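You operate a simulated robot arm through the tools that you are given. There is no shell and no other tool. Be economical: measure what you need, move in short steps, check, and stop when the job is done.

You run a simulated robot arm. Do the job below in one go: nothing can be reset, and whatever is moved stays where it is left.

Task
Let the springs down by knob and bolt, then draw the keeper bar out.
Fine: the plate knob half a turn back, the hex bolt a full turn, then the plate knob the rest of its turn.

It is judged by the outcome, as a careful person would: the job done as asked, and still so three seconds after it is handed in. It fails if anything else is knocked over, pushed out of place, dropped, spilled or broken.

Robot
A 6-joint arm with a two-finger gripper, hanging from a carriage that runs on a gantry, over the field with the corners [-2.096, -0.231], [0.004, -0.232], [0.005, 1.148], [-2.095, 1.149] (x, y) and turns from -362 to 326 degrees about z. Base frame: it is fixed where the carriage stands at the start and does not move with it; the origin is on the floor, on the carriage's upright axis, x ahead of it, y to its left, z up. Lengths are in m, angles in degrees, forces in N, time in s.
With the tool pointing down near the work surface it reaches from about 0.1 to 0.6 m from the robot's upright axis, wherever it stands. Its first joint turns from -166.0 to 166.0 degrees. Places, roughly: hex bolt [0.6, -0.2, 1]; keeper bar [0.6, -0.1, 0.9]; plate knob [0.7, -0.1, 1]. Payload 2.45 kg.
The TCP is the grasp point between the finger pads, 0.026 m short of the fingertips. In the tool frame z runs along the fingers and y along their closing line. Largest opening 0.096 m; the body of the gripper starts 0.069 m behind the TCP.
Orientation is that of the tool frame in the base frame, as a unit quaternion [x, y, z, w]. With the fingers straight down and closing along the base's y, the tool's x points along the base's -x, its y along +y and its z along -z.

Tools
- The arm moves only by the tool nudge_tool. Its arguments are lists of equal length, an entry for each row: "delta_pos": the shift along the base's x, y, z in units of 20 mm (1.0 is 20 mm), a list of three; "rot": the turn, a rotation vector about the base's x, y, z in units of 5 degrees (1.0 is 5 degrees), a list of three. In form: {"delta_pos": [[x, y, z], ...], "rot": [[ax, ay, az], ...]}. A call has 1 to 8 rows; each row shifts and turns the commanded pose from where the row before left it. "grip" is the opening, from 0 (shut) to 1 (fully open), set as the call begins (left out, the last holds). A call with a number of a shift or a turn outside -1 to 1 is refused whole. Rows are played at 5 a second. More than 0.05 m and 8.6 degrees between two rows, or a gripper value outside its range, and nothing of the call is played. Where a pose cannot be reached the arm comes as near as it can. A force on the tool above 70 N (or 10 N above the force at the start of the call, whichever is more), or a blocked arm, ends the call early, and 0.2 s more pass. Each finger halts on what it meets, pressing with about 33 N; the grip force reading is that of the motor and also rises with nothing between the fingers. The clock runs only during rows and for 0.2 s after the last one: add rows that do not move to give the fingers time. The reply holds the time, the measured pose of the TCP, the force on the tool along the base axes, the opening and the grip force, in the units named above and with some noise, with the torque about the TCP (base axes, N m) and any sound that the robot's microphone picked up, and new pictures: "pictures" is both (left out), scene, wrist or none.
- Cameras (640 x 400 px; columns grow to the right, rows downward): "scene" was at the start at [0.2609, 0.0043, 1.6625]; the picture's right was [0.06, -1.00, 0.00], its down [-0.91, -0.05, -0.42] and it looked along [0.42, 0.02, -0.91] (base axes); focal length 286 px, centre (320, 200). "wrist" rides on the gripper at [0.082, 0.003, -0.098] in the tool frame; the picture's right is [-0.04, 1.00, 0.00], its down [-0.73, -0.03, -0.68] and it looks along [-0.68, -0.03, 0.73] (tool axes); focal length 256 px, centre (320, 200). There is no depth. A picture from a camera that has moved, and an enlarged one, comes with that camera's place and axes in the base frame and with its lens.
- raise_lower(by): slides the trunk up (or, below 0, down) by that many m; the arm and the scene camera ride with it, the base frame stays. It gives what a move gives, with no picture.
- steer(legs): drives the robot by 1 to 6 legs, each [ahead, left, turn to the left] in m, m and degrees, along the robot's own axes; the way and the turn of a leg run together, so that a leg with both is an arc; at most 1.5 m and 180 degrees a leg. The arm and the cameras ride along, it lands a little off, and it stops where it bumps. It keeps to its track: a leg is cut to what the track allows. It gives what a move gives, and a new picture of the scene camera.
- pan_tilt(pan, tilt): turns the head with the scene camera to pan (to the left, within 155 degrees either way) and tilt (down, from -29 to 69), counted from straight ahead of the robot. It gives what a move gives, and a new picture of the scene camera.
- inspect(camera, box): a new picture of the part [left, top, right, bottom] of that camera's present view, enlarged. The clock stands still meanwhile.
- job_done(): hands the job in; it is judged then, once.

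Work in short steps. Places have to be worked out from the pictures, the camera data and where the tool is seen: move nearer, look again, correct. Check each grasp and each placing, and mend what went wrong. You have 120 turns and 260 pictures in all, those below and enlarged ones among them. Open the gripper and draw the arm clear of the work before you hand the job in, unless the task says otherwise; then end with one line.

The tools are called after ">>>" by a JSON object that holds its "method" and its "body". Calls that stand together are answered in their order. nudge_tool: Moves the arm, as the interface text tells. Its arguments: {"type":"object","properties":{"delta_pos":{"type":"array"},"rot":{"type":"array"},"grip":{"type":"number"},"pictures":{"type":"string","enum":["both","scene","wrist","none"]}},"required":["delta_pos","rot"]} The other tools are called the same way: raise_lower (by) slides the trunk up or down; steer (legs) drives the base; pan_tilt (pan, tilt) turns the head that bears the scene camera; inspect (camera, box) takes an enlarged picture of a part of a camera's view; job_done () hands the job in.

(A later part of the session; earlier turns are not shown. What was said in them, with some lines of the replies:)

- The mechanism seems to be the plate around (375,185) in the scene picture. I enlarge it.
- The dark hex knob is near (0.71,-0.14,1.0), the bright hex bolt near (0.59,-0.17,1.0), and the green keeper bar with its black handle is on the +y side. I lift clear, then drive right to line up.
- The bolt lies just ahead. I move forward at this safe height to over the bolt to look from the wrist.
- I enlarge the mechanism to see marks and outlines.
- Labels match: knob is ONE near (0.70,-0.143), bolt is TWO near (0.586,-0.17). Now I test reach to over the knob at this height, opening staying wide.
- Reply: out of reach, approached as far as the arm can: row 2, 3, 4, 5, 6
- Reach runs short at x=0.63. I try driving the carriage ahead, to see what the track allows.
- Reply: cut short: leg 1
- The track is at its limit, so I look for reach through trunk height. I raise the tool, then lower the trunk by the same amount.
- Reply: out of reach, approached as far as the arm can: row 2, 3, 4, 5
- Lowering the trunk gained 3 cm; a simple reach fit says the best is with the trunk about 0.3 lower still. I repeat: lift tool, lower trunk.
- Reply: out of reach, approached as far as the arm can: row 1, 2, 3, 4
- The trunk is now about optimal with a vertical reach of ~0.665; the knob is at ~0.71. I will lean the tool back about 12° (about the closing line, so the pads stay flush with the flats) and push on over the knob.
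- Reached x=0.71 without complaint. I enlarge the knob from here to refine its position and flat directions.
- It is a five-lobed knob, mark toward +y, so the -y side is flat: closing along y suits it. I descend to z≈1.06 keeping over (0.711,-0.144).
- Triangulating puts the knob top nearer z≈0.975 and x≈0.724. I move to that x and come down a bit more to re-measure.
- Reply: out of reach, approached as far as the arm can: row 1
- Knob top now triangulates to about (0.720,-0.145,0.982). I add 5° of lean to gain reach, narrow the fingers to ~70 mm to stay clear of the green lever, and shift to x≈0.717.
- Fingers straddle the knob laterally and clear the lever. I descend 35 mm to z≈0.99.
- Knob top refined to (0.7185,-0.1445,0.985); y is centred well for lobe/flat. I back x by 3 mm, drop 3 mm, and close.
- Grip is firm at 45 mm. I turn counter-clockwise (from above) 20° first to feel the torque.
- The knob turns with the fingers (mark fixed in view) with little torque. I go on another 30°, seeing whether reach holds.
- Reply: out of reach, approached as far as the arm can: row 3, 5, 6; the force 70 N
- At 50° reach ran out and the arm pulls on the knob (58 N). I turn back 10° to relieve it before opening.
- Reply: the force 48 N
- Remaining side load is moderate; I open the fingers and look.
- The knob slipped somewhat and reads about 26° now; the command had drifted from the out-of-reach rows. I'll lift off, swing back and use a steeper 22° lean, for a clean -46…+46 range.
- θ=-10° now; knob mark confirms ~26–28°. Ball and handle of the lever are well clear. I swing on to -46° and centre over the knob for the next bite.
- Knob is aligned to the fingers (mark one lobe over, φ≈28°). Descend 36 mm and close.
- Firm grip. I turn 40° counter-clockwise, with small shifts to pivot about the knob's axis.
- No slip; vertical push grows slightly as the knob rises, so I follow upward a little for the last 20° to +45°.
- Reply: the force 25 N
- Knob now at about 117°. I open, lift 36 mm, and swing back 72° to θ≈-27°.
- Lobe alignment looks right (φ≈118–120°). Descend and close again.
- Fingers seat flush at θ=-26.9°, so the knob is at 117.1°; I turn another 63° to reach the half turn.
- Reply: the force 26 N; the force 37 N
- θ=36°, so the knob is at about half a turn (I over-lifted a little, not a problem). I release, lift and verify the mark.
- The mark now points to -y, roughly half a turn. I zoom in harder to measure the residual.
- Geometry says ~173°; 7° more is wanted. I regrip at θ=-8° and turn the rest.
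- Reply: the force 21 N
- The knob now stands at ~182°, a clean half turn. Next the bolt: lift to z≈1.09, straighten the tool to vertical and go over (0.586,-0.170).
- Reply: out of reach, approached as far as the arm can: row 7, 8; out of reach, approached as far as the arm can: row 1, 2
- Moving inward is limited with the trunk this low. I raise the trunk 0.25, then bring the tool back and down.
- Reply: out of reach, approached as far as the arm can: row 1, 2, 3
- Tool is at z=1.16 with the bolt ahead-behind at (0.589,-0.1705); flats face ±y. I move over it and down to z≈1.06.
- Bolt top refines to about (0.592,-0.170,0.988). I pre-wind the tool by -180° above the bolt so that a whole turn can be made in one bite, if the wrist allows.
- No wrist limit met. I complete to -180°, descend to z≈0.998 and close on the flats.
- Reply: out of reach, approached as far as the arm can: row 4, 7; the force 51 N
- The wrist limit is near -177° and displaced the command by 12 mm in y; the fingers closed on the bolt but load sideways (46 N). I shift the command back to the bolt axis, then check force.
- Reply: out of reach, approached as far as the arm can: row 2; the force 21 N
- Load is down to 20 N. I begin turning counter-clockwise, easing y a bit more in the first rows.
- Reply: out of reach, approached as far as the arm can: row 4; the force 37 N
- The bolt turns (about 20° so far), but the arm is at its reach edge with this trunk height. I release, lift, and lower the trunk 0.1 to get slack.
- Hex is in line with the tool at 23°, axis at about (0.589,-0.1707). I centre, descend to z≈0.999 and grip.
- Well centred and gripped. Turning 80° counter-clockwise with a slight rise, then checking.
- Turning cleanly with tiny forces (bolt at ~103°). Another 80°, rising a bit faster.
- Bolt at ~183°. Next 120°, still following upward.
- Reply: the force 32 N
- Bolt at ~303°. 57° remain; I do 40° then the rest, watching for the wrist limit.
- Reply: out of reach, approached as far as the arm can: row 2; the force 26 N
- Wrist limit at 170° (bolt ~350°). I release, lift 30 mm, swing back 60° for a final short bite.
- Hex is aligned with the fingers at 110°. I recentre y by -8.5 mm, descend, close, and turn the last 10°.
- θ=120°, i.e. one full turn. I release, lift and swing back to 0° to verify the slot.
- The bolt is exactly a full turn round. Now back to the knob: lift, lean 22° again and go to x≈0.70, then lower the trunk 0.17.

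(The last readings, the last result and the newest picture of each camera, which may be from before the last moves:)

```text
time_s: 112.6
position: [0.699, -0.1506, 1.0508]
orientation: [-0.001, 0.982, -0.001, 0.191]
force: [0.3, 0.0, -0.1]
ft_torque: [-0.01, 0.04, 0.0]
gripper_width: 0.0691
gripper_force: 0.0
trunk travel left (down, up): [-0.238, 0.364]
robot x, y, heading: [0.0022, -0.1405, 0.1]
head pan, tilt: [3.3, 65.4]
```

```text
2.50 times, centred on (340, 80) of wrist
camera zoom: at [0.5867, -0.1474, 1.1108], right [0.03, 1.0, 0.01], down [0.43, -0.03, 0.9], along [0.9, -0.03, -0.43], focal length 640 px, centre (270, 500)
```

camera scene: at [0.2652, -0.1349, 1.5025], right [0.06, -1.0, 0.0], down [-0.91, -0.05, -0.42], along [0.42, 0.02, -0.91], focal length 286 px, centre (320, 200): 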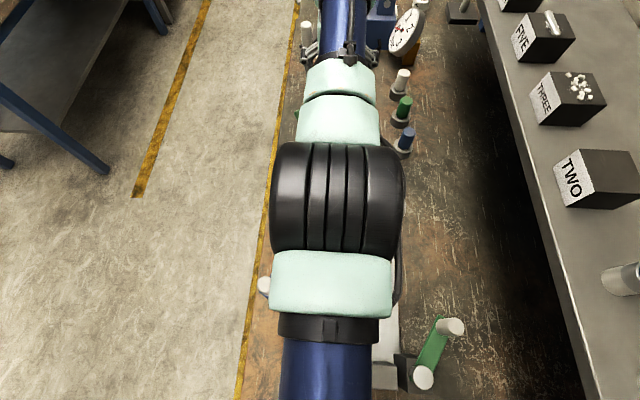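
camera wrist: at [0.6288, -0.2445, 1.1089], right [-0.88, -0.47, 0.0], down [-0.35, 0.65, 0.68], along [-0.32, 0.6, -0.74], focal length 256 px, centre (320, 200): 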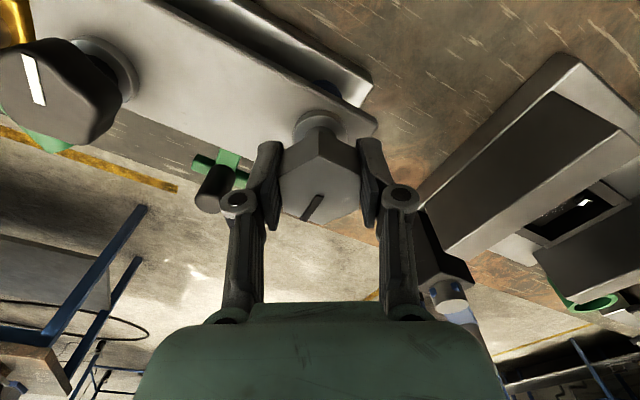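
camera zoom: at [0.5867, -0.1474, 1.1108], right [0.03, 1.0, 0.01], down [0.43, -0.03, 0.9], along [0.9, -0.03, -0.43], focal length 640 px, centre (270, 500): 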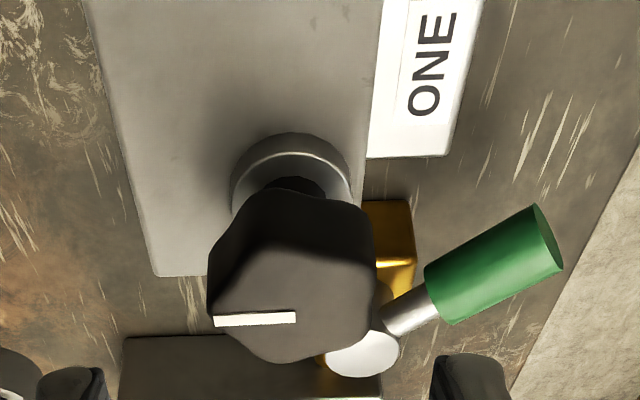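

Mark still at ~182°. I swing to θ=-34°, centre on the knob axis, and look before descending.

>>> {"method": "nudge_tool", "body": {"delta_pos": [[0.2, 0.1, 0], [0.2, 0.1, 0], [0.2, 0.1, 0], [0.2, 0.1, 0], [0, 0.1, 0], [0, 0.07, 0], [0, 0, 0], [0, 0, 0]], "rot": [[0, 0, -1], [0, 0, -1], [0, 0, -1], [0, 0, -1], [0, 0, -1], [0, 0, -1], [0, 0, -0.8], [0, 0, 0]], "pictures": "none"}}

>>> {"method": "inspect", "body": {"camera": "wrist", "box": [220, 40, 460, 200]}}

```text
time_s: 114.4
position: [0.7148, -0.1395, 1.0507]
orientation: [0.286, 0.94, -0.056, 0.18]
force: [0.1, 0.0, -0.4]
ft_torque: [0.01, 0.01, 0.01]
gripper_width: 0.0689
gripper_force: 0.1
trunk travel left (down, up): [-0.238, 0.364]
robot x, y, heading: [0.0036, -0.1383, -0.0]
head pan, tilt: [3.3, 65.4]
```

```text
2.50 times, centred on (340, 120) of wrist
camera zoom: at [0.6237, -0.074, 1.111], right [0.59, 0.81, 0.01], down [0.34, -0.26, 0.9], along [0.73, -0.53, -0.43], focal length 640 px, centre (270, 400)
```

zoom: 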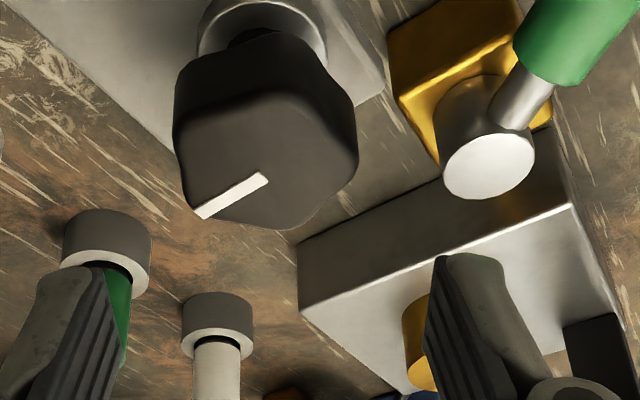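

Consistent with the axis; knob top has risen to ~0.990. Descend to z≈0.994 and close.

>>> {"method": "nudge_tool", "body": {"delta_pos": [[0, 0, -1], [0, 0, -1], [0, 0, -0.85], [0, 0, 0]], "rot": [[0, 0, 0], [0, 0, 0], [0, 0, 0], [0, 0, 0]], "pictures": "none"}}

>>> {"method": "nudge_tool", "body": {"delta_pos": [[0, 0, 0], [0, 0, 0], [0, 0, 0], [0, 0, 0]], "rot": [[0, 0, 0], [0, 0, 0], [0, 0, 0], [0, 0, 0]], "grip": 0, "pictures": "wrist"}}

```text
time_s: 115.4
position: [0.7152, -0.138, 0.9942]
orientation: [0.286, 0.939, -0.057, 0.181]
force: [-1.2, 0.7, 0.5]
ft_torque: [0.01, 0.01, -0.02]
gripper_width: 0.0691
gripper_force: 0.0
trunk travel left (down, up): [-0.238, 0.364]
robot x, y, heading: [0.0027, -0.1372, -0.1]
head pan, tilt: [3.3, 65.4]
```

```text
time_s: 116.4
position: [0.7154, -0.1405, 0.9925]
orientation: [0.286, 0.939, -0.058, 0.181]
force: [-7.6, -7.5, 6.9]
ft_torque: [-0.13, 0.38, -0.17]
gripper_width: 0.0445
gripper_force: 45.1
trunk travel left (down, up): [-0.238, 0.364]
robot x, y, heading: [0.0058, -0.1417, 0.3]
head pan, tilt: [3.3, 65.4]
camera wrist: at [0.6236, -0.0752, 1.0536], right [0.59, 0.81, 0.01], down [0.34, -0.26, 0.9], along [0.73, -0.53, -0.43], focal length 256 px, centre (320, 200)
```

wrist: 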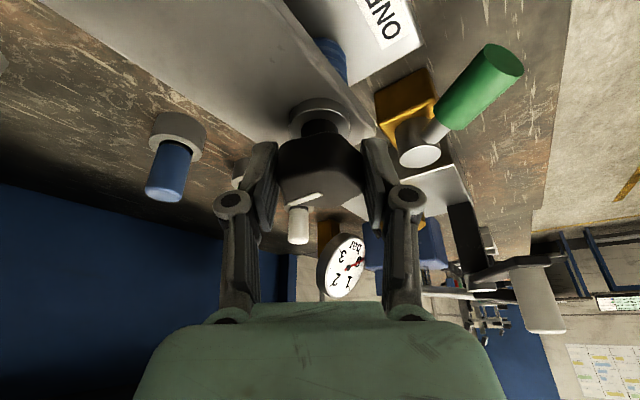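

Gripped. Turn 75° counter-clockwise about the axis.

>>> {"method": "nudge_tool", "body": {"delta_pos": [[-0.023, -0.015, 0.006], [-0.021, -0.017, 0.006], [-0.02, -0.018, 0.006], [-0.018, -0.02, 0.006], [-0.016, -0.021, 0.006], [-0.014, -0.023, 0.006], [-0.012, -0.024, 0.006], [-0.01, -0.025, 0.006]], "rot": [[0, 0, 1], [0, 0, 1], [0, 0, 1], [0, 0, 1], [0, 0, 1], [0, 0, 1], [0, 0, 1], [0, 0, 1]], "pictures": "none"}}

>>> {"method": "nudge_tool", "body": {"delta_pos": [[-0.008, -0.025, 0.006], [-0.006, -0.026, 0.006], [-0.003, -0.026, 0.006], [-0.001, -0.026, 0.006], [0.002, -0.026, 0.006], [0.004, -0.026, 0.006], [0.006, -0.026, 0.006]], "rot": [[0, 0, 1], [0, 0, 1], [0, 0, 1], [0, 0, 1], [0, 0, 1], [0, 0, 1], [0, 0, 1]], "pictures": "wrist"}}

```text
time_s: 118.2
position: [0.7136, -0.1436, 0.9949]
orientation: [-0.053, 0.98, 0.007, 0.191]
force: [8.6, -11.1, -3.1]
ft_torque: [-0.3, -0.21, -0.19]
gripper_width: 0.0448
gripper_force: 44.9
trunk travel left (down, up): [-0.238, 0.364]
robot x, y, heading: [0.0073, -0.1394, -0.0]
head pan, tilt: [3.3, 65.4]
```

```text
time_s: 119.8
position: [0.7147, -0.1471, 0.9969]
orientation: [-0.346, 0.919, 0.064, 0.18]
force: [11.3, -7.8, 4.0]
ft_torque: [-0.01, -0.3, -0.19]
gripper_width: 0.0444
gripper_force: 45.5
trunk travel left (down, up): [-0.238, 0.364]
robot x, y, heading: [0.0019, -0.1413, 0.1]
head pan, tilt: [3.3, 65.4]
camera wrist: at [0.6282, -0.2188, 1.0565], right [-0.63, 0.78, 0.01], down [0.34, 0.26, 0.9], along [0.7, 0.57, -0.43], focal length 256 px, centre (320, 200)
```

wrist: 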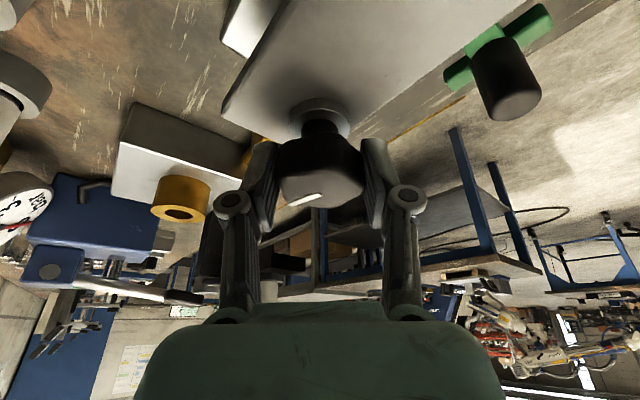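

Clean: knob at ~257°. Release, lift, swing back 72°.

>>> {"method": "nudge_tool", "body": {"delta_pos": [[0, 0, 0], [0, 0, 0], [0, 0, 1], [0, 0, 1], [0, 0, 0], [0, 0, 0], [0, 0, 0], [0, 0, 0]], "rot": [[0, 0, 0], [0, 0, 0], [0, 0, 0], [0, 0, 0], [0, 0, -1], [0, 0, -1], [0, 0, -1], [0, 0, -1]], "grip": 0.72, "pictures": "none"}}

>>> {"method": "nudge_tool", "body": {"delta_pos": [[0, 0.05, 0], [0, 0.05, 0], [0, 0.05, 0], [0, 0.05, 0], [0, 0.05, 0], [0, 0.05, 0], [0, 0.05, 0], [0, 0.03, 0]], "rot": [[0, 0, -1], [0, 0, -1], [0, 0, -1], [0, 0, -1], [0, 0, -1], [0, 0, -1], [0, 0, -1], [0, 0, -1]], "pictures": "none"}}

>>> {"method": "nudge_tool", "body": {"delta_pos": [[0, 0, 0], [0, 0, 0], [0, 0, 0], [0, 0, 0]], "rot": [[0, 0, -1], [0, 0, -1], [0, 0, -0.4], [0, 0, 0]], "pictures": "none"}}

>>> {"method": "inspect", "body": {"camera": "wrist", "box": [220, 60, 460, 220]}}

```text
time_s: 121.6
position: [0.7115, -0.1453, 1.0343]
orientation: [-0.18, 0.965, 0.033, 0.187]
force: [0.2, 0.2, 0.5]
ft_torque: [-0.05, 0.02, -0.01]
gripper_width: 0.0692
gripper_force: 0.2
trunk travel left (down, up): [-0.238, 0.364]
robot x, y, heading: [0.0013, -0.1397, -0.1]
head pan, tilt: [3.3, 65.4]
```

```text
time_s: 123.4
position: [0.7122, -0.1381, 1.0353]
orientation: [0.161, 0.969, -0.032, 0.187]
force: [-0.9, 0.4, -0.1]
ft_torque: [-0.01, -0.04, -0.02]
gripper_width: 0.0694
gripper_force: 0.1
trunk travel left (down, up): [-0.238, 0.364]
robot x, y, heading: [0.0043, -0.1371, -0.0]
head pan, tilt: [3.3, 65.4]
```

```text
time_s: 124.4
position: [0.7106, -0.1375, 1.0353]
orientation: [0.26, 0.947, -0.053, 0.183]
force: [-0.7, 0.0, 0.1]
ft_torque: [-0.03, 0.02, -0.03]
gripper_width: 0.069
gripper_force: 0.0
trunk travel left (down, up): [-0.238, 0.364]
robot x, y, heading: [0.0064, -0.1393, 0.0]
head pan, tilt: [3.3, 65.4]
```

```text
2.50 times, centred on (340, 140) of wrist
camera zoom: at [0.6173, -0.0776, 1.0958], right [0.55, 0.84, 0.01], down [0.35, -0.24, 0.9], along [0.76, -0.49, -0.43], focal length 640 px, centre (270, 350)
```

zoom: 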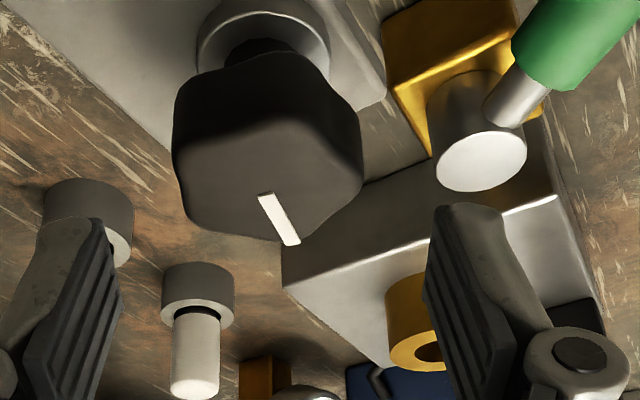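

Aligned. I centre (+4 mm x), descend to ~0.997, close, and turn from -31° on.

>>> {"method": "nudge_tool", "body": {"delta_pos": [[0.2, -0.08, 0], [0, 0, -1], [0, 0, -0.95], [0, 0, 0]], "rot": [[0, 0, 0], [0, 0, 0], [0, 0, 0], [0, 0, 0]], "pictures": "none"}}

>>> {"method": "nudge_tool", "body": {"delta_pos": [[0, 0, 0], [0, 0, 0], [0, 0, 0], [0, 0, 0]], "rot": [[0, 0, 0], [0, 0, 0], [0, 0, 0], [0, 0, 0]], "grip": 0, "pictures": "none"}}

>>> {"method": "nudge_tool", "body": {"delta_pos": [[-0.022, -0.015, 0.006], [-0.02, -0.017, 0.006], [-0.019, -0.018, 0.006], [-0.017, -0.02, 0.006], [-0.015, -0.021, 0.006], [-0.013, -0.023, 0.006], [-0.011, -0.024, 0.006], [-0.01, -0.025, 0.006]], "rot": [[0, 0, 1], [0, 0, 1], [0, 0, 1], [0, 0, 1], [0, 0, 1], [0, 0, 1], [0, 0, 1], [0, 0, 1]], "pictures": "wrist"}}

```text
time_s: 125.4
position: [0.716, -0.1395, 0.9973]
orientation: [0.261, 0.946, -0.052, 0.183]
force: [-0.1, -0.3, 0.3]
ft_torque: [0.03, 0.02, -0.03]
gripper_width: 0.0692
gripper_force: 0.1
trunk travel left (down, up): [-0.238, 0.364]
robot x, y, heading: [0.0003, -0.139, 0.1]
head pan, tilt: [3.3, 65.4]
```

```text
time_s: 126.4
position: [0.7153, -0.1414, 0.9951]
orientation: [0.262, 0.946, -0.053, 0.183]
force: [-4.8, -4.9, 3.9]
ft_torque: [-0.01, 0.4, 0.02]
gripper_width: 0.0439
gripper_force: 45.3
trunk travel left (down, up): [-0.238, 0.364]
robot x, y, heading: [0.0042, -0.1427, 0.2]
head pan, tilt: [3.3, 65.4]
```

```text
time_s: 128.2
position: [0.7146, -0.1437, 0.998]
orientation: [-0.079, 0.978, 0.013, 0.191]
force: [-0.7, -4.7, 10.3]
ft_torque: [-0.11, 0.04, -0.13]
gripper_width: 0.0437
gripper_force: 45.0
trunk travel left (down, up): [-0.238, 0.364]
robot x, y, heading: [0.0017, -0.1406, 0.1]
head pan, tilt: [3.3, 65.4]
camera wrist: at [0.603, -0.159, 1.0579], right [-0.12, 0.99, 0.01], down [0.42, 0.04, 0.9], along [0.9, 0.12, -0.43], focal length 256 px, centre (320, 200)
```

wrist: 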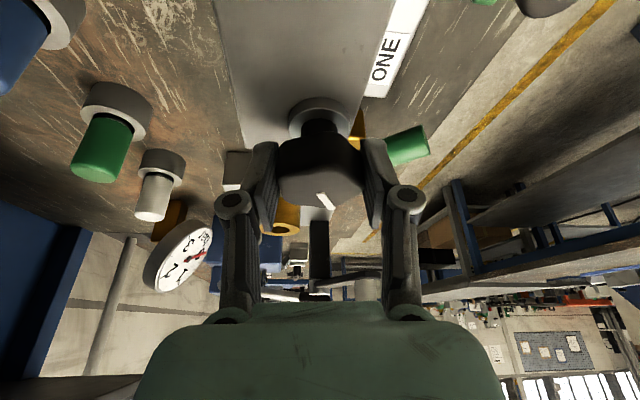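

Continues well. Another 35° to θ≈44°, then release and swing back 72°.

>>> {"method": "nudge_tool", "body": {"delta_pos": [[-0.008, -0.025, 0.008], [-0.006, -0.026, 0.008], [-0.003, -0.026, 0.008], [-0.001, -0.026, 0.008], [0.002, -0.026, 0.008], [0.004, -0.026, 0.008], [0.006, -0.026, 0.008]], "rot": [[0, 0, 1], [0, 0, 1], [0, 0, 1], [0, 0, 1], [0, 0, 1], [0, 0, 1], [0, 0, 1]], "pictures": "none"}}

>>> {"method": "nudge_tool", "body": {"delta_pos": [[0, 0, 0], [0, 0, 0], [0, 0, 1], [0, 0, 1], [0, 0, 0], [0, 0, 0], [0, 0, 0], [0, 0, 0]], "rot": [[0, 0, 0], [0, 0, 0], [0, 0, 0], [0, 0, 0], [0, 0, -1], [0, 0, -1], [0, 0, -1], [0, 0, -1]], "grip": 0.72, "pictures": "none"}}

>>> {"method": "nudge_tool", "body": {"delta_pos": [[0, 0.05, 0], [0, 0.05, 0], [0, 0.05, 0], [0, 0.05, 0], [0, 0.05, 0], [0, 0.05, 0], [0, 0.05, 0], [0, 0, 0]], "rot": [[0, 0, -1], [0, 0, -1], [0, 0, -1], [0, 0, -1], [0, 0, -1], [0, 0, -1], [0, 0, -1], [0, 0, -1]], "pictures": "none"}}

>>> {"method": "nudge_tool", "body": {"delta_pos": [[0, 0, 0], [0, 0, 0], [0, 0, 0], [0, 0, 0]], "rot": [[0, 0, -1], [0, 0, -1], [0, 0, -0.4], [0, 0, 0]], "pictures": "none"}}

>>> {"method": "inspect", "body": {"camera": "wrist", "box": [220, 60, 460, 220]}}

```text
time_s: 129.8
position: [0.7155, -0.1476, 0.9989]
orientation: [-0.369, 0.91, 0.069, 0.178]
force: [15.3, -1.9, -1.1]
ft_torque: [-0.01, -0.08, -0.17]
gripper_width: 0.0438
gripper_force: 44.7
trunk travel left (down, up): [-0.238, 0.364]
robot x, y, heading: [0.0021, -0.1395, 0.0]
head pan, tilt: [3.3, 65.4]
```

```text
time_s: 131.6
position: [0.7143, -0.1463, 1.0382]
orientation: [-0.205, 0.96, 0.038, 0.187]
force: [0.4, 0.3, 0.0]
ft_torque: [0.01, 0.02, 0.01]
gripper_width: 0.0688
gripper_force: 0.1
trunk travel left (down, up): [-0.238, 0.364]
robot x, y, heading: [0.007, -0.1382, -0.1]
head pan, tilt: [3.3, 65.4]
```

```text
time_s: 133.4
position: [0.7133, -0.1386, 1.037]
orientation: [0.136, 0.972, -0.028, 0.187]
force: [-0.4, 0.1, -0.4]
ft_torque: [-0.01, -0.04, 0.0]
gripper_width: 0.0691
gripper_force: 0.1
trunk travel left (down, up): [-0.238, 0.364]
robot x, y, heading: [0.0061, -0.1395, 0.0]
head pan, tilt: [3.3, 65.4]
```

```text
time_s: 134.4
position: [0.7129, -0.1407, 1.0378]
orientation: [0.237, 0.953, -0.047, 0.184]
force: [-0.1, 0.0, 0.1]
ft_torque: [0.02, 0.01, 0.0]
gripper_width: 0.0689
gripper_force: 0.1
trunk travel left (down, up): [-0.238, 0.364]
robot x, y, heading: [0.0065, -0.1388, 0.1]
head pan, tilt: [3.3, 65.4]
```

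```text
2.50 times, centred on (340, 140) of wrist
camera zoom: at [0.6159, -0.0846, 1.0986], right [0.5, 0.87, 0.01], down [0.37, -0.22, 0.9], along [0.78, -0.45, -0.43], focal length 640 px, centre (270, 350)
```

zoom: 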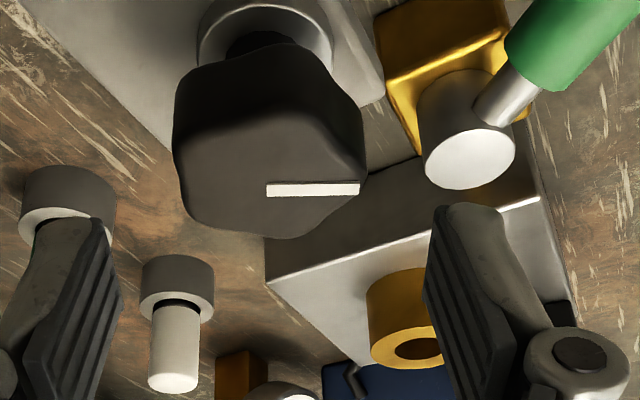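

Knob at ~332°, aligned. Last bite: centre, descend, close, turn 28°.

>>> {"method": "nudge_tool", "body": {"delta_pos": [[0.1, 0.03, 0], [0, 0, -1], [0, 0, -0.95], [0, 0, 0]], "rot": [[0, 0, 0], [0, 0, 0], [0, 0, 0], [0, 0, 0]], "pictures": "none"}}

>>> {"method": "nudge_tool", "body": {"delta_pos": [[0, 0, 0], [0, 0, 0], [0, 0, 0], [0, 0, 0]], "rot": [[0, 0, 0], [0, 0, 0], [0, 0, 0], [0, 0, 0]], "grip": 0, "pictures": "none"}}

>>> {"method": "nudge_tool", "body": {"delta_pos": [[-0.021, -0.016, 0.006], [-0.02, -0.017, 0.006], [-0.018, -0.018, 0.006], [-0.016, -0.02, 0.006], [-0.015, -0.021, 0.006], [-0.008, -0.014, 0.006], [0, 0, 0]], "rot": [[0, 0, 1], [0, 0, 1], [0, 0, 1], [0, 0, 1], [0, 0, 1], [0, 0, 0.7], [0, 0, 0]], "pictures": "none"}}

>>> {"method": "nudge_tool", "body": {"delta_pos": [[0, 0, 0], [0, 0, 0], [0, 0, 1], [0, 0, 1], [0, 0, 0]], "rot": [[0, 0, 0], [0, 0, 0], [0, 0, 0], [0, 0, 0], [0, 0, 0]], "grip": 0.72, "pictures": "none"}}

>>> {"method": "inspect", "body": {"camera": "wrist", "box": [260, 60, 400, 160]}}

```text
time_s: 135.4
position: [0.7148, -0.1398, 0.9978]
orientation: [0.237, 0.953, -0.047, 0.184]
force: [-0.2, 0.4, 0.6]
ft_torque: [0.01, -0.02, -0.04]
gripper_width: 0.0691
gripper_force: 0.1
trunk travel left (down, up): [-0.238, 0.364]
robot x, y, heading: [0.0041, -0.1385, 0.1]
head pan, tilt: [3.3, 65.4]
```

```text
time_s: 136.4
position: [0.7167, -0.141, 0.998]
orientation: [0.236, 0.953, -0.047, 0.184]
force: [-6.0, -4.7, 6.2]
ft_torque: [0.05, 0.25, -0.06]
gripper_width: 0.0443
gripper_force: 44.9
trunk travel left (down, up): [-0.238, 0.364]
robot x, y, heading: [0.005, -0.1397, 0.2]
head pan, tilt: [3.3, 65.4]
```

```text
time_s: 138.0
position: [0.7152, -0.1435, 1.0007]
orientation: [-0.006, 0.982, -0.001, 0.189]
force: [17.1, -10.1, -17.8]
ft_torque: [0.05, -0.21, 0.06]
gripper_width: 0.0446
gripper_force: 45.2
trunk travel left (down, up): [-0.238, 0.364]
robot x, y, heading: [0.0042, -0.1385, 0.2]
head pan, tilt: [3.3, 65.4]
```

```text
time_s: 139.2
position: [0.7133, -0.1426, 1.0408]
orientation: [-0.005, 0.982, -0.001, 0.19]
force: [0.1, -0.7, -0.7]
ft_torque: [0.01, 0.0, -0.02]
gripper_width: 0.0692
gripper_force: 0.1
trunk travel left (down, up): [-0.238, 0.364]
robot x, y, heading: [0.0059, -0.1382, 0.3]
head pan, tilt: [3.3, 65.4]
```

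```text
4.00 times, centred on (330, 110) of wrist
camera zoom: at [0.6014, -0.1396, 1.1006], right [0.03, 1.0, 0.01], down [0.43, -0.02, 0.9], along [0.9, -0.02, -0.43], focal length 1024 px, centre (280, 560)
```

zoom: 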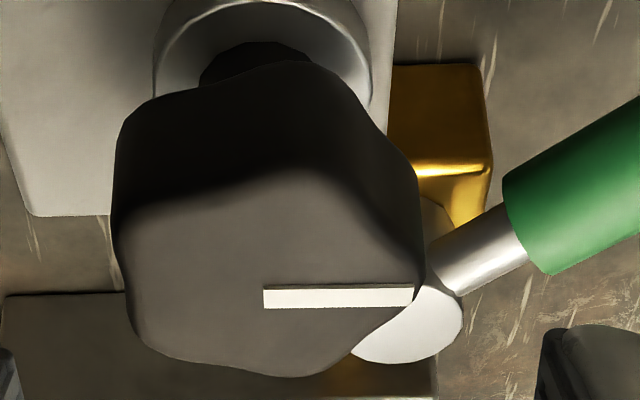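

The knob mark is back at its start after the full turn (≈361°). Now the keeper bar: its black grip is near (0.647,-0.06), top z≈0.935. I lift, straighten the tool, drive left 0.11 and have a look.

>>> {"method": "nudge_tool", "body": {"delta_pos": [[0, 0, 1], [0, 0, 1], [0, 0, 1], [0, 0, 1], [-0.8, 0, 0], [-0.8, 0, 0], [-0.8, 0, 0], [-0.8, 0, 0]], "rot": [[0, 0, 0], [0, 0, 0], [0, 0, 0], [0, 0, 0], [0, 1, 0], [0, 1, 0], [0, 1, 0], [0, 1, 0]], "pictures": "none"}}

>>> {"method": "nudge_tool", "body": {"delta_pos": [[0, 0, 0], [0, 0, 0]], "rot": [[0, 0.36, 0], [0, 0, 0]], "pictures": "none"}}

>>> {"method": "steer", "body": {"legs": [[0, 0.11, 0]]}}

>>> {"method": "inspect", "body": {"camera": "wrist", "box": [160, 0, 480, 200]}}

```text
time_s: 141.0
position: [0.6505, -0.141, 1.1189]
orientation: [-0.006, 1.0, 0.001, 0.016]
force: [-0.2, 0.1, -0.1]
ft_torque: [-0.01, 0.04, 0.03]
gripper_width: 0.0691
gripper_force: 0.1
trunk travel left (down, up): [-0.238, 0.364]
robot x, y, heading: [0.0028, -0.1383, 0.1]
head pan, tilt: [3.3, 65.4]
```

```text
time_s: 141.6
position: [0.6507, -0.1411, 1.1198]
orientation: [-0.007, 1.0, 0.001, 0.0]
force: [-1.1, 0.0, -0.4]
ft_torque: [0.0, 0.0, 0.03]
gripper_width: 0.0692
gripper_force: 0.0
trunk travel left (down, up): [-0.238, 0.364]
robot x, y, heading: [0.0057, -0.139, 0.1]
head pan, tilt: [3.3, 65.4]
```

```text
time_s: 142.8
position: [0.6501, -0.0317, 1.118]
orientation: [-0.006, 1.0, 0.001, 0.001]
force: [0.0, -0.4, 0.3]
ft_torque: [0.0, 0.07, 0.02]
gripper_width: 0.0691
gripper_force: 0.1
trunk travel left (down, up): [-0.238, 0.364]
robot x, y, heading: [0.0059, -0.0293, -0.1]
head pan, tilt: [3.3, 65.4]
camera scene: at [0.265, -0.0256, 1.5025], right [0.06, -1.0, 0.0], down [-0.91, -0.05, -0.42], along [0.42, 0.03, -0.91], focal length 286 px, centre (320, 200)
```

scene: 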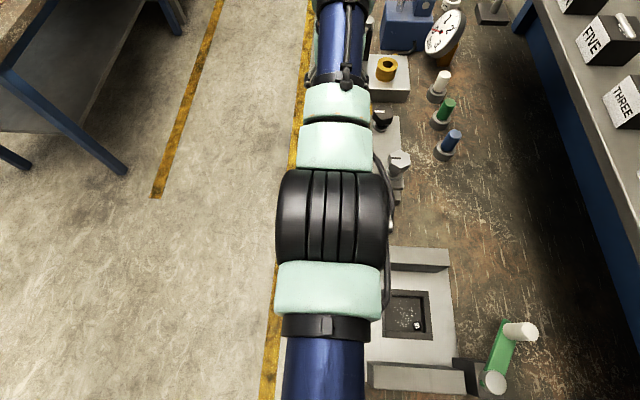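

```text
2.00 times, centred on (320, 100) of wrist
camera zoom: at [0.5685, -0.0296, 1.2168], right [0.03, 1.0, 0.0], down [0.73, -0.02, 0.68], along [0.68, -0.02, -0.73], focal length 512 px, centre (320, 400)
```

zoom: 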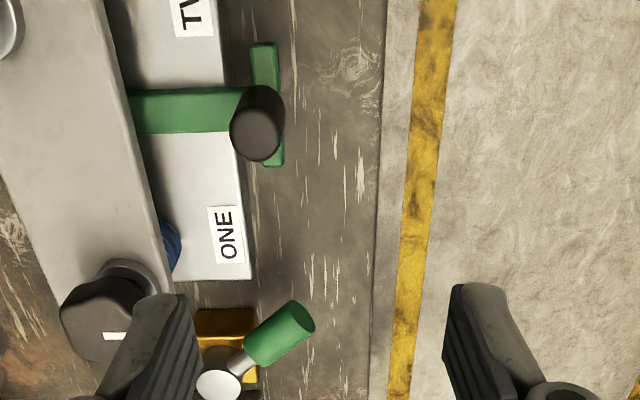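

Peg top refines to (0.6455,-0.0635,0.934), diameter ~26 mm. I turn the tool -90° (closing along x, camera on the free side), and move over the peg.

>>> {"method": "nudge_tool", "body": {"delta_pos": [[-0.1, -0.2, 0], [-0.1, -0.2, 0], [0, -0.2, 0], [0, -0.2, 0], [0, -0.2, 0], [0, -0.2, 0], [0, -0.2, 0], [0, -0.2, 0]], "rot": [[0, 0, -1], [0, 0, -1], [0, 0, -1], [0, 0, -1], [0, 0, -1], [0, 0, -1], [0, 0, -1], [0, 0, -1]], "pictures": "none"}}

>>> {"method": "nudge_tool", "body": {"delta_pos": [[0, 0, 0], [0, 0, 0], [0, 0, 0], [0, 0, 0], [0, 0, 0], [0, 0, 0], [0, 0, 0], [0, 0, 0]], "rot": [[0, 0, -1], [0, 0, -1], [0, 0, -1], [0, 0, -1], [0, 0, -1], [0, 0, -1], [0, 0, -1], [0, 0, -1]], "pictures": "none"}}

>>> {"method": "nudge_tool", "body": {"delta_pos": [[0, 0, 0], [0, 0, 0], [0, 0, 0]], "rot": [[0, 0, -1], [0, 0, -1], [0, 0, -0.15]], "pictures": "wrist"}}

```text
time_s: 144.6
position: [0.6477, -0.064, 1.1179]
orientation: [0.336, 0.942, 0.002, 0.0]
force: [-0.8, 0.3, 0.4]
ft_torque: [-0.01, 0.08, -0.02]
gripper_width: 0.069
gripper_force: 0.1
trunk travel left (down, up): [-0.238, 0.364]
robot x, y, heading: [-0.0012, -0.0296, 0.1]
head pan, tilt: [3.3, 65.4]
```

```text
time_s: 146.4
position: [0.6474, -0.0635, 1.1181]
orientation: [0.639, 0.769, 0.0, 0.001]
force: [0.0, -0.2, -0.7]
ft_torque: [-0.01, 0.02, 0.05]
gripper_width: 0.0691
gripper_force: 0.1
trunk travel left (down, up): [-0.238, 0.364]
robot x, y, heading: [0.0035, -0.0346, 0.3]
head pan, tilt: [3.3, 65.4]
```

```text
time_s: 147.2
position: [0.647, -0.0628, 1.1186]
orientation: [0.708, 0.706, 0.0, 0.001]
force: [0.2, 0.4, 0.0]
ft_torque: [0.0, 0.02, 0.01]
gripper_width: 0.0691
gripper_force: 0.1
trunk travel left (down, up): [-0.238, 0.364]
robot x, y, heading: [0.0048, -0.033, 0.1]
head pan, tilt: [3.3, 65.4]
camera wrist: at [0.6509, 0.0177, 1.2163], right [1.0, -0.04, 0.0], down [-0.03, -0.73, 0.68], along [-0.03, -0.68, -0.73], focal length 256 px, centre (320, 200)
```

wrist: 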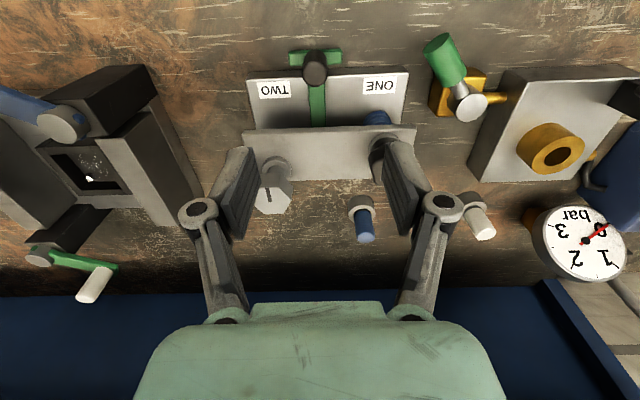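

View confirms the peg (≈0.644,-0.062). I lower the trunk 4 cm for reach, descend to z≈0.98 and look again.

>>> {"method": "raise_lower", "body": {"by": -0.04}}

>>> {"method": "nudge_tool", "body": {"delta_pos": [[-0.12, 0, -1], [0, 0, -1], [0, 0, -1], [0, 0, -1], [0, 0, -0.9], [0, 0, 0]], "rot": [[0, 0, 0], [0, 0, 0], [0, 0, 0], [0, 0, 0], [0, 0, 0], [0, 0, 0]], "pictures": "wrist"}}

>>> {"method": "inspect", "body": {"camera": "wrist", "box": [220, 60, 460, 220]}}

```text
time_s: 148.0
position: [0.6476, -0.0635, 1.0782]
orientation: [0.708, 0.706, 0.0, 0.0]
force: [0.2, -0.3, -1.3]
ft_torque: [-0.01, -0.01, 0.0]
gripper_width: 0.069
gripper_force: 0.0
trunk travel left (down, up): [-0.198, 0.404]
robot x, y, heading: [0.003, -0.0295, 0.2]
head pan, tilt: [3.3, 65.4]
```

```text
time_s: 149.4
position: [0.6464, -0.0624, 0.9796]
orientation: [0.707, 0.707, -0.001, 0.001]
force: [-0.5, -0.2, 0.0]
ft_torque: [0.0, -0.01, 0.01]
gripper_width: 0.069
gripper_force: 0.1
trunk travel left (down, up): [-0.198, 0.404]
robot x, y, heading: [0.0065, -0.032, 0.2]
head pan, tilt: [3.3, 65.4]
camera wrist: at [0.6498, 0.0181, 1.0777], right [1.0, -0.04, 0.0], down [-0.03, -0.73, 0.68], along [-0.03, -0.68, -0.73], focal length 256 px, centre (320, 200)
```

wrist: 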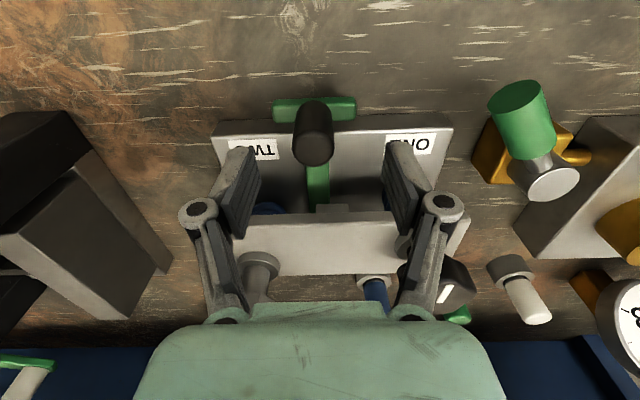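

```text
2.50 times, centred on (340, 140) of wrist
camera zoom: at [0.6498, 0.0181, 1.0777], right [1.0, -0.04, 0.0], down [-0.03, -0.73, 0.68], along [-0.03, -0.68, -0.73], focal length 640 px, centre (270, 350)
```

zoom: 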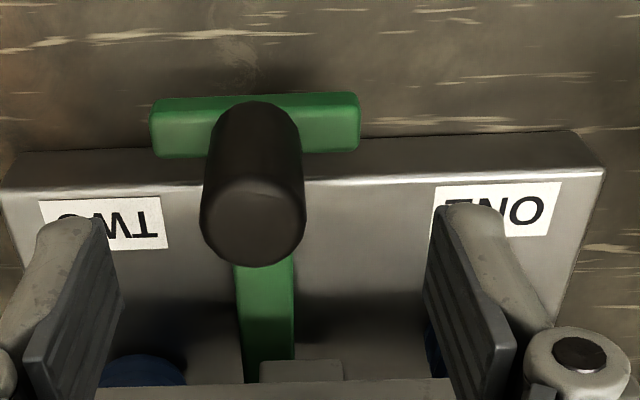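

Peg is a tall vertical grip, at about (0.642,-0.059), top ~0.947, cross-piece top ~0.905. I descend to z≈0.943 and close along x.

>>> {"method": "nudge_tool", "body": {"delta_pos": [[-0.2, 0.1, -0.6], [0, 0, -0.6], [0, 0, -0.6], [0, 0, 0]], "rot": [[0, 0, 0], [0, 0, 0], [0, 0, 0], [0, 0, 0]], "pictures": "none"}}

>>> {"method": "nudge_tool", "body": {"delta_pos": [[0, 0, 0], [0, 0, 0], [0, 0, 0], [0, 0, 0]], "rot": [[0, 0, 0], [0, 0, 0], [0, 0, 0], [0, 0, 0]], "grip": 0, "pictures": "none"}}

>>> {"method": "inspect", "body": {"camera": "wrist", "box": [220, 60, 460, 220]}}

```text
time_s: 150.4
position: [0.6419, -0.0619, 0.945]
orientation: [0.708, 0.707, -0.001, 0.0]
force: [0.6, 0.0, 1.0]
ft_torque: [-0.01, -0.02, 0.02]
gripper_width: 0.0692
gripper_force: 0.0
trunk travel left (down, up): [-0.198, 0.404]
robot x, y, heading: [0.0081, -0.0323, 0.1]
head pan, tilt: [3.3, 65.4]
```

```text
time_s: 151.4
position: [0.6421, -0.0611, 0.9446]
orientation: [0.707, 0.707, 0.0, 0.0]
force: [4.7, 0.0, -4.9]
ft_torque: [0.04, -0.12, 0.0]
gripper_width: 0.0252
gripper_force: 45.1
trunk travel left (down, up): [-0.198, 0.404]
robot x, y, heading: [0.0074, -0.0318, 0.2]
head pan, tilt: [3.3, 65.4]
```

```text
2.50 times, centred on (340, 140) of wrist
camera zoom: at [0.6456, 0.0199, 1.0427], right [1.0, -0.04, 0.0], down [-0.03, -0.73, 0.68], along [-0.03, -0.68, -0.73], focal length 640 px, centre (270, 350)
```

zoom: 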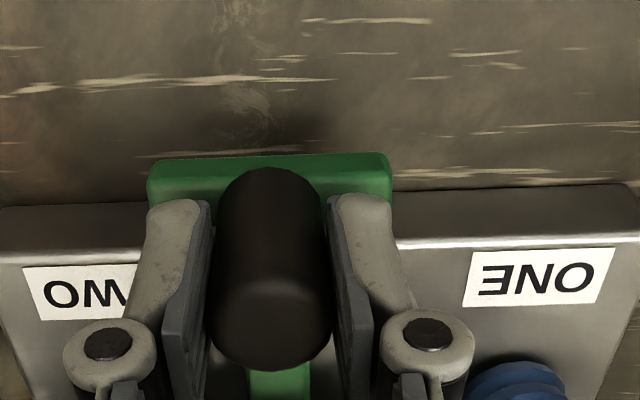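

Peg gripped (25 mm). I draw the bar along +y, first 30 mm, watching force.

>>> {"method": "nudge_tool", "body": {"delta_pos": [[0, 0.5, 0], [0, 0.5, 0], [0, 0.5, 0], [0, 0, 0]], "rot": [[0, 0, 0], [0, 0, 0], [0, 0, 0], [0, 0, 0]], "pictures": "wrist"}}

```text
time_s: 152.4
position: [0.642, -0.033, 0.9453]
orientation: [0.708, 0.706, 0.0, 0.002]
force: [4.4, -3.3, 0.9]
ft_torque: [-0.23, -0.13, -0.01]
gripper_width: 0.0252
gripper_force: 45.1
trunk travel left (down, up): [-0.198, 0.404]
robot x, y, heading: [0.0012, -0.0348, -0.2]
head pan, tilt: [3.3, 65.4]
camera wrist: at [0.6456, 0.0486, 1.0427], right [1.0, -0.04, 0.0], down [-0.03, -0.73, 0.68], along [-0.03, -0.68, -0.73], focal length 256 px, centre (320, 200)
```

wrist: 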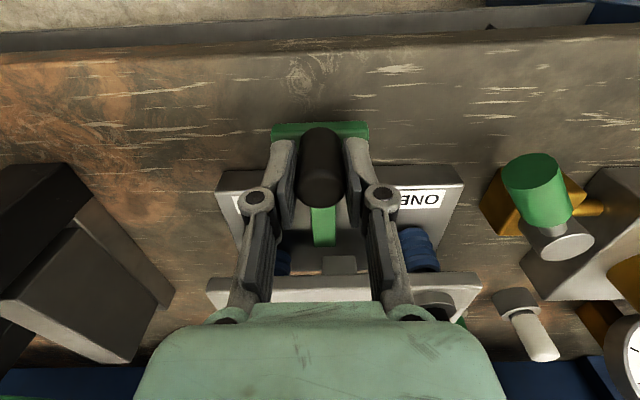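

It slides out easily. I draw another 60 mm.

>>> {"method": "nudge_tool", "body": {"delta_pos": [[0, 0.6, 0], [0, 0.6, 0], [0, 0.6, 0], [0, 0.6, 0], [0, 0.6, 0], [0, 0, 0]], "rot": [[0, 0, 0], [0, 0, 0], [0, 0, 0], [0, 0, 0], [0, 0, 0], [0, 0, 0]], "pictures": "wrist"}}

>>> {"method": "inspect", "body": {"camera": "wrist", "box": [180, 100, 480, 300]}}

```text
time_s: 153.8
position: [0.6411, 0.0302, 0.944]
orientation: [0.706, 0.708, 0.0, 0.0]
force: [0.2, 0.3, -0.8]
ft_torque: [-0.04, 0.04, 0.0]
gripper_width: 0.0001
gripper_force: 28.3
trunk travel left (down, up): [-0.198, 0.404]
robot x, y, heading: [0.0038, -0.0281, 0.4]
head pan, tilt: [3.3, 65.4]
camera wrist: at [0.6444, 0.1116, 1.0423], right [1.0, -0.04, 0.0], down [-0.03, -0.73, 0.68], along [-0.03, -0.68, -0.73], focal length 256 px, centre (320, 200)
```

wrist: 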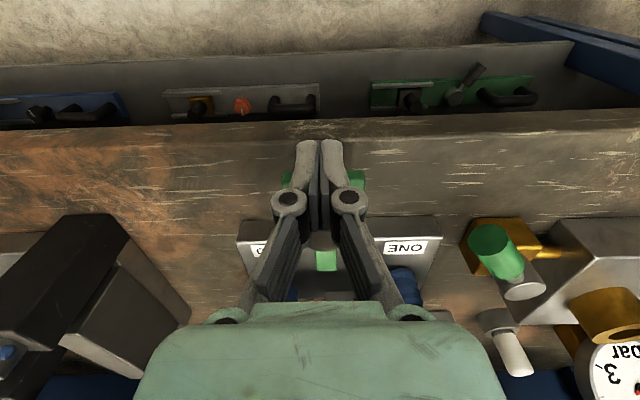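

```text
2.00 times, centred on (330, 200) of wrist
camera zoom: at [0.6444, 0.1116, 1.0423], right [1.0, -0.04, 0.0], down [-0.03, -0.73, 0.68], along [-0.03, -0.68, -0.73], focal length 512 px, centre (300, 200)
```

zoom: 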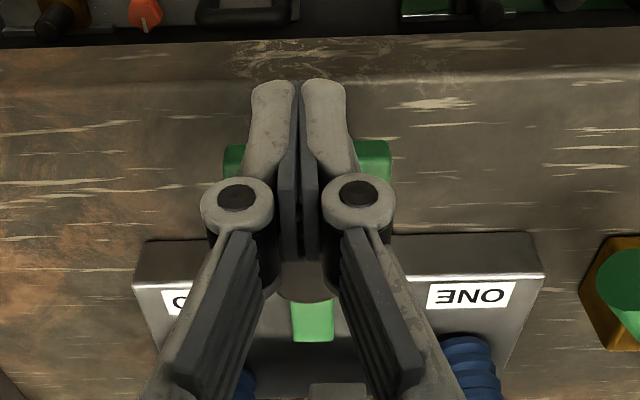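

The fingers slid off the peg: the bar came to a stop after roughly 55 mm. I open, lift and look at how far it is out.

>>> {"method": "nudge_tool", "body": {"delta_pos": [[0, 0, 1], [0, 0, 1], [0, 0, 1], [0, 0, 1], [0, 0, 1], [0, 0, 0]], "rot": [[0, 0, 0], [0, 0, 0], [0, 0, 0], [0, 0, 0], [0, 0, 0], [0, 0, 0]], "pictures": "none"}}

>>> {"method": "nudge_tool", "body": {"delta_pos": [[0, 0, 0], [0, 0, 0], [0, 0, 0]], "rot": [[0, 0, 0], [0, 0, 0], [0, 0, 0]], "grip": 0.72, "pictures": "none"}}

>>> {"method": "inspect", "body": {"camera": "wrist", "box": [180, 80, 480, 280]}}

```text
time_s: 155.2
position: [0.6421, 0.0281, 1.0442]
orientation: [0.707, 0.707, -0.001, 0.001]
force: [0.7, -0.3, -0.5]
ft_torque: [0.01, 0.03, 0.04]
gripper_width: 0.0
gripper_force: 28.1
trunk travel left (down, up): [-0.198, 0.404]
robot x, y, heading: [0.0035, -0.0335, 0.1]
head pan, tilt: [3.3, 65.4]
```

```text
time_s: 156.0
position: [0.6412, 0.0287, 1.0448]
orientation: [0.708, 0.706, -0.001, 0.001]
force: [0.3, 0.2, -0.1]
ft_torque: [-0.03, 0.01, 0.02]
gripper_width: 0.0694
gripper_force: 0.0
trunk travel left (down, up): [-0.198, 0.404]
robot x, y, heading: [0.0019, -0.0306, -0.0]
head pan, tilt: [3.3, 65.4]
```

```text
2.00 times, centred on (330, 180) of wrist
camera zoom: at [0.6447, 0.1099, 1.1425], right [1.0, -0.04, 0.0], down [-0.03, -0.73, 0.68], along [-0.03, -0.68, -0.73], focal length 512 px, centre (300, 240)
```

zoom: 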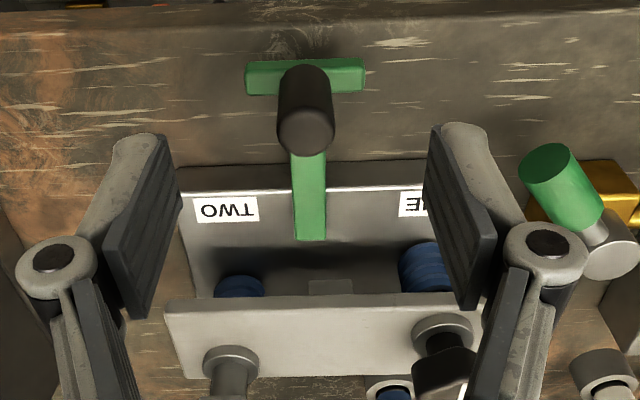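

The bar's inner end is now clear of the upper plate, peg at y≈-0.007 (54 mm of travel). I regrip and pull gently to check whether this is the true end stop.

>>> {"method": "nudge_tool", "body": {"delta_pos": [[0.05, -0.9, 0], [0, -0.9, 0], [0, 0, -1], [0, 0, -1], [0, 0, -1], [0, 0, -1], [0, 0, -1], [0, 0, 0]], "rot": [[0, 0, 0], [0, 0, 0], [0, 0, 0], [0, 0, 0], [0, 0, 0], [0, 0, 0], [0, 0, 0], [0, 0, 0]], "pictures": "none"}}

>>> {"method": "nudge_tool", "body": {"delta_pos": [[0, 0, 0], [0, 0, 0], [0, 0, 0], [0, 0, 0]], "rot": [[0, 0, 0], [0, 0, 0], [0, 0, 0], [0, 0, 0]], "grip": 0, "pictures": "none"}}

>>> {"method": "nudge_tool", "body": {"delta_pos": [[0, 0.15, 0], [0, 0.15, 0], [0, 0.1, 0], [0, 0, 0]], "rot": [[0, 0, 0], [0, 0, 0], [0, 0, 0], [0, 0, 0]], "pictures": "wrist"}}

```text
time_s: 157.8
position: [0.6407, -0.0078, 0.946]
orientation: [0.707, 0.707, -0.001, 0.0]
force: [-0.1, -0.3, 0.5]
ft_torque: [-0.01, 0.01, -0.01]
gripper_width: 0.0692
gripper_force: 0.0
trunk travel left (down, up): [-0.198, 0.404]
robot x, y, heading: [0.0019, -0.031, 0.0]
head pan, tilt: [3.3, 65.4]
```

```text
time_s: 158.8
position: [0.6412, -0.0083, 0.9457]
orientation: [0.708, 0.706, 0.0, 0.001]
force: [10.2, -0.2, -8.0]
ft_torque: [0.05, -0.24, 0.01]
gripper_width: 0.0253
gripper_force: 45.2
trunk travel left (down, up): [-0.198, 0.404]
robot x, y, heading: [0.0048, -0.0338, 0.1]
head pan, tilt: [3.3, 65.4]
```

```text
time_s: 159.8
position: [0.6416, -0.0072, 0.9454]
orientation: [0.708, 0.706, -0.002, 0.003]
force: [3.8, -27.7, 3.8]
ft_torque: [-0.41, -0.07, -0.09]
gripper_width: 0.0253
gripper_force: 44.7
trunk travel left (down, up): [-0.198, 0.404]
robot x, y, heading: [0.003, -0.0311, 0.4]
head pan, tilt: [3.3, 65.4]
camera wrist: at [0.6458, 0.075, 1.0429], right [1.0, -0.04, 0.0], down [-0.03, -0.73, 0.68], along [-0.03, -0.68, -0.73], focal length 256 px, centre (320, 200)
```

wrist: 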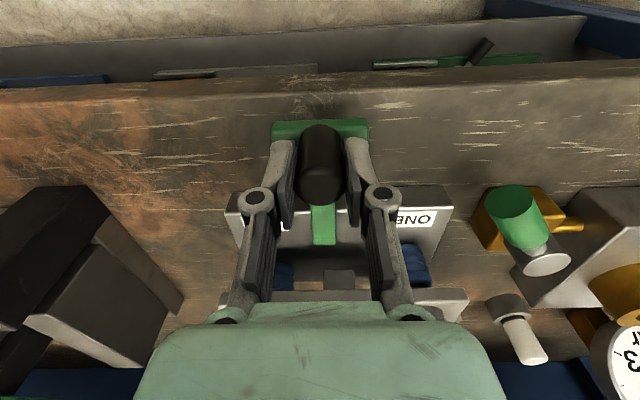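

A hard stop: 28 N and no motion, so the bar is fully drawn. I unload, open, and lift well clear.

>>> {"method": "nudge_tool", "body": {"delta_pos": [[0, -0.35, 0], [0, 0, 0]], "rot": [[0, 0, 0], [0, 0, 0]], "pictures": "none"}}

>>> {"method": "nudge_tool", "body": {"delta_pos": [[0, 0, 0], [0, 0, 0], [0, 0, 0], [0, 0, 1], [0, 0, 1], [0, 0, 1], [0, 0, 1], [0, 0, 1]], "rot": [[0, 0, 0], [0, 0, 0], [0, 0, 0], [0, 0, 0], [0, 0, 0], [0, 0, 0], [0, 0, 0], [0, 0, 0]], "grip": 0.8, "pictures": "none"}}

>>> {"method": "raise_lower", "body": {"by": 0.15}}

>>> {"method": "inspect", "body": {"camera": "wrist", "box": [120, 0, 520, 250]}}

```text
time_s: 160.4
position: [0.6422, -0.0073, 0.9451]
orientation: [0.707, 0.707, 0.0, 0.002]
force: [-2.3, -9.8, 14.4]
ft_torque: [-1.29, 0.06, 0.12]
gripper_width: 0.0252
gripper_force: 45.6
trunk travel left (down, up): [-0.198, 0.404]
robot x, y, heading: [0.0023, -0.0315, 0.4]
head pan, tilt: [3.3, 65.4]
```

```text
time_s: 162.2
position: [0.6415, -0.008, 1.0442]
orientation: [0.708, 0.707, -0.001, 0.0]
force: [0.0, -0.5, -0.5]
ft_torque: [-0.02, 0.02, -0.03]
gripper_width: 0.0767
gripper_force: 0.1
trunk travel left (down, up): [-0.198, 0.404]
robot x, y, heading: [0.0064, -0.024, -0.0]
head pan, tilt: [3.3, 65.4]
```

```text
time_s: 163.9
position: [0.6413, -0.006, 1.1939]
orientation: [0.708, 0.707, -0.001, 0.001]
force: [0.0, -0.3, 0.2]
ft_torque: [0.0, 0.01, -0.01]
gripper_width: 0.0769
gripper_force: 0.0
trunk travel left (down, up): [-0.348, 0.254]
robot x, y, heading: [0.0078, -0.0282, 0.1]
head pan, tilt: [3.3, 65.4]
```

```text
1.60 times, centred on (320, 125) of wrist
camera zoom: at [0.6455, 0.0743, 1.2915], right [1.0, -0.04, 0.0], down [-0.03, -0.73, 0.68], along [-0.03, -0.68, -0.73], focal length 410 px, centre (320, 320)
```

zoom: 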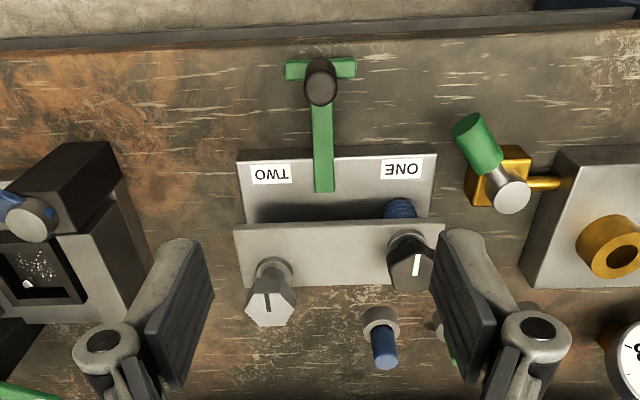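

The bar is out at its stop, the knob and bolt marks are back at their start directions, nothing else was disturbed, and the arm is clear with the gripper open. I hand the job in.

>>> {"method": "job_done", "body": {}}

```text
The job is handed in.
```

The springs are let down: I turned the plate knob half a turn back, the hex bolt a full turn, then the knob the rest of its turn. The keeper bar is drawn out about 54 mm to its stop, with its end clear of the upper plate.
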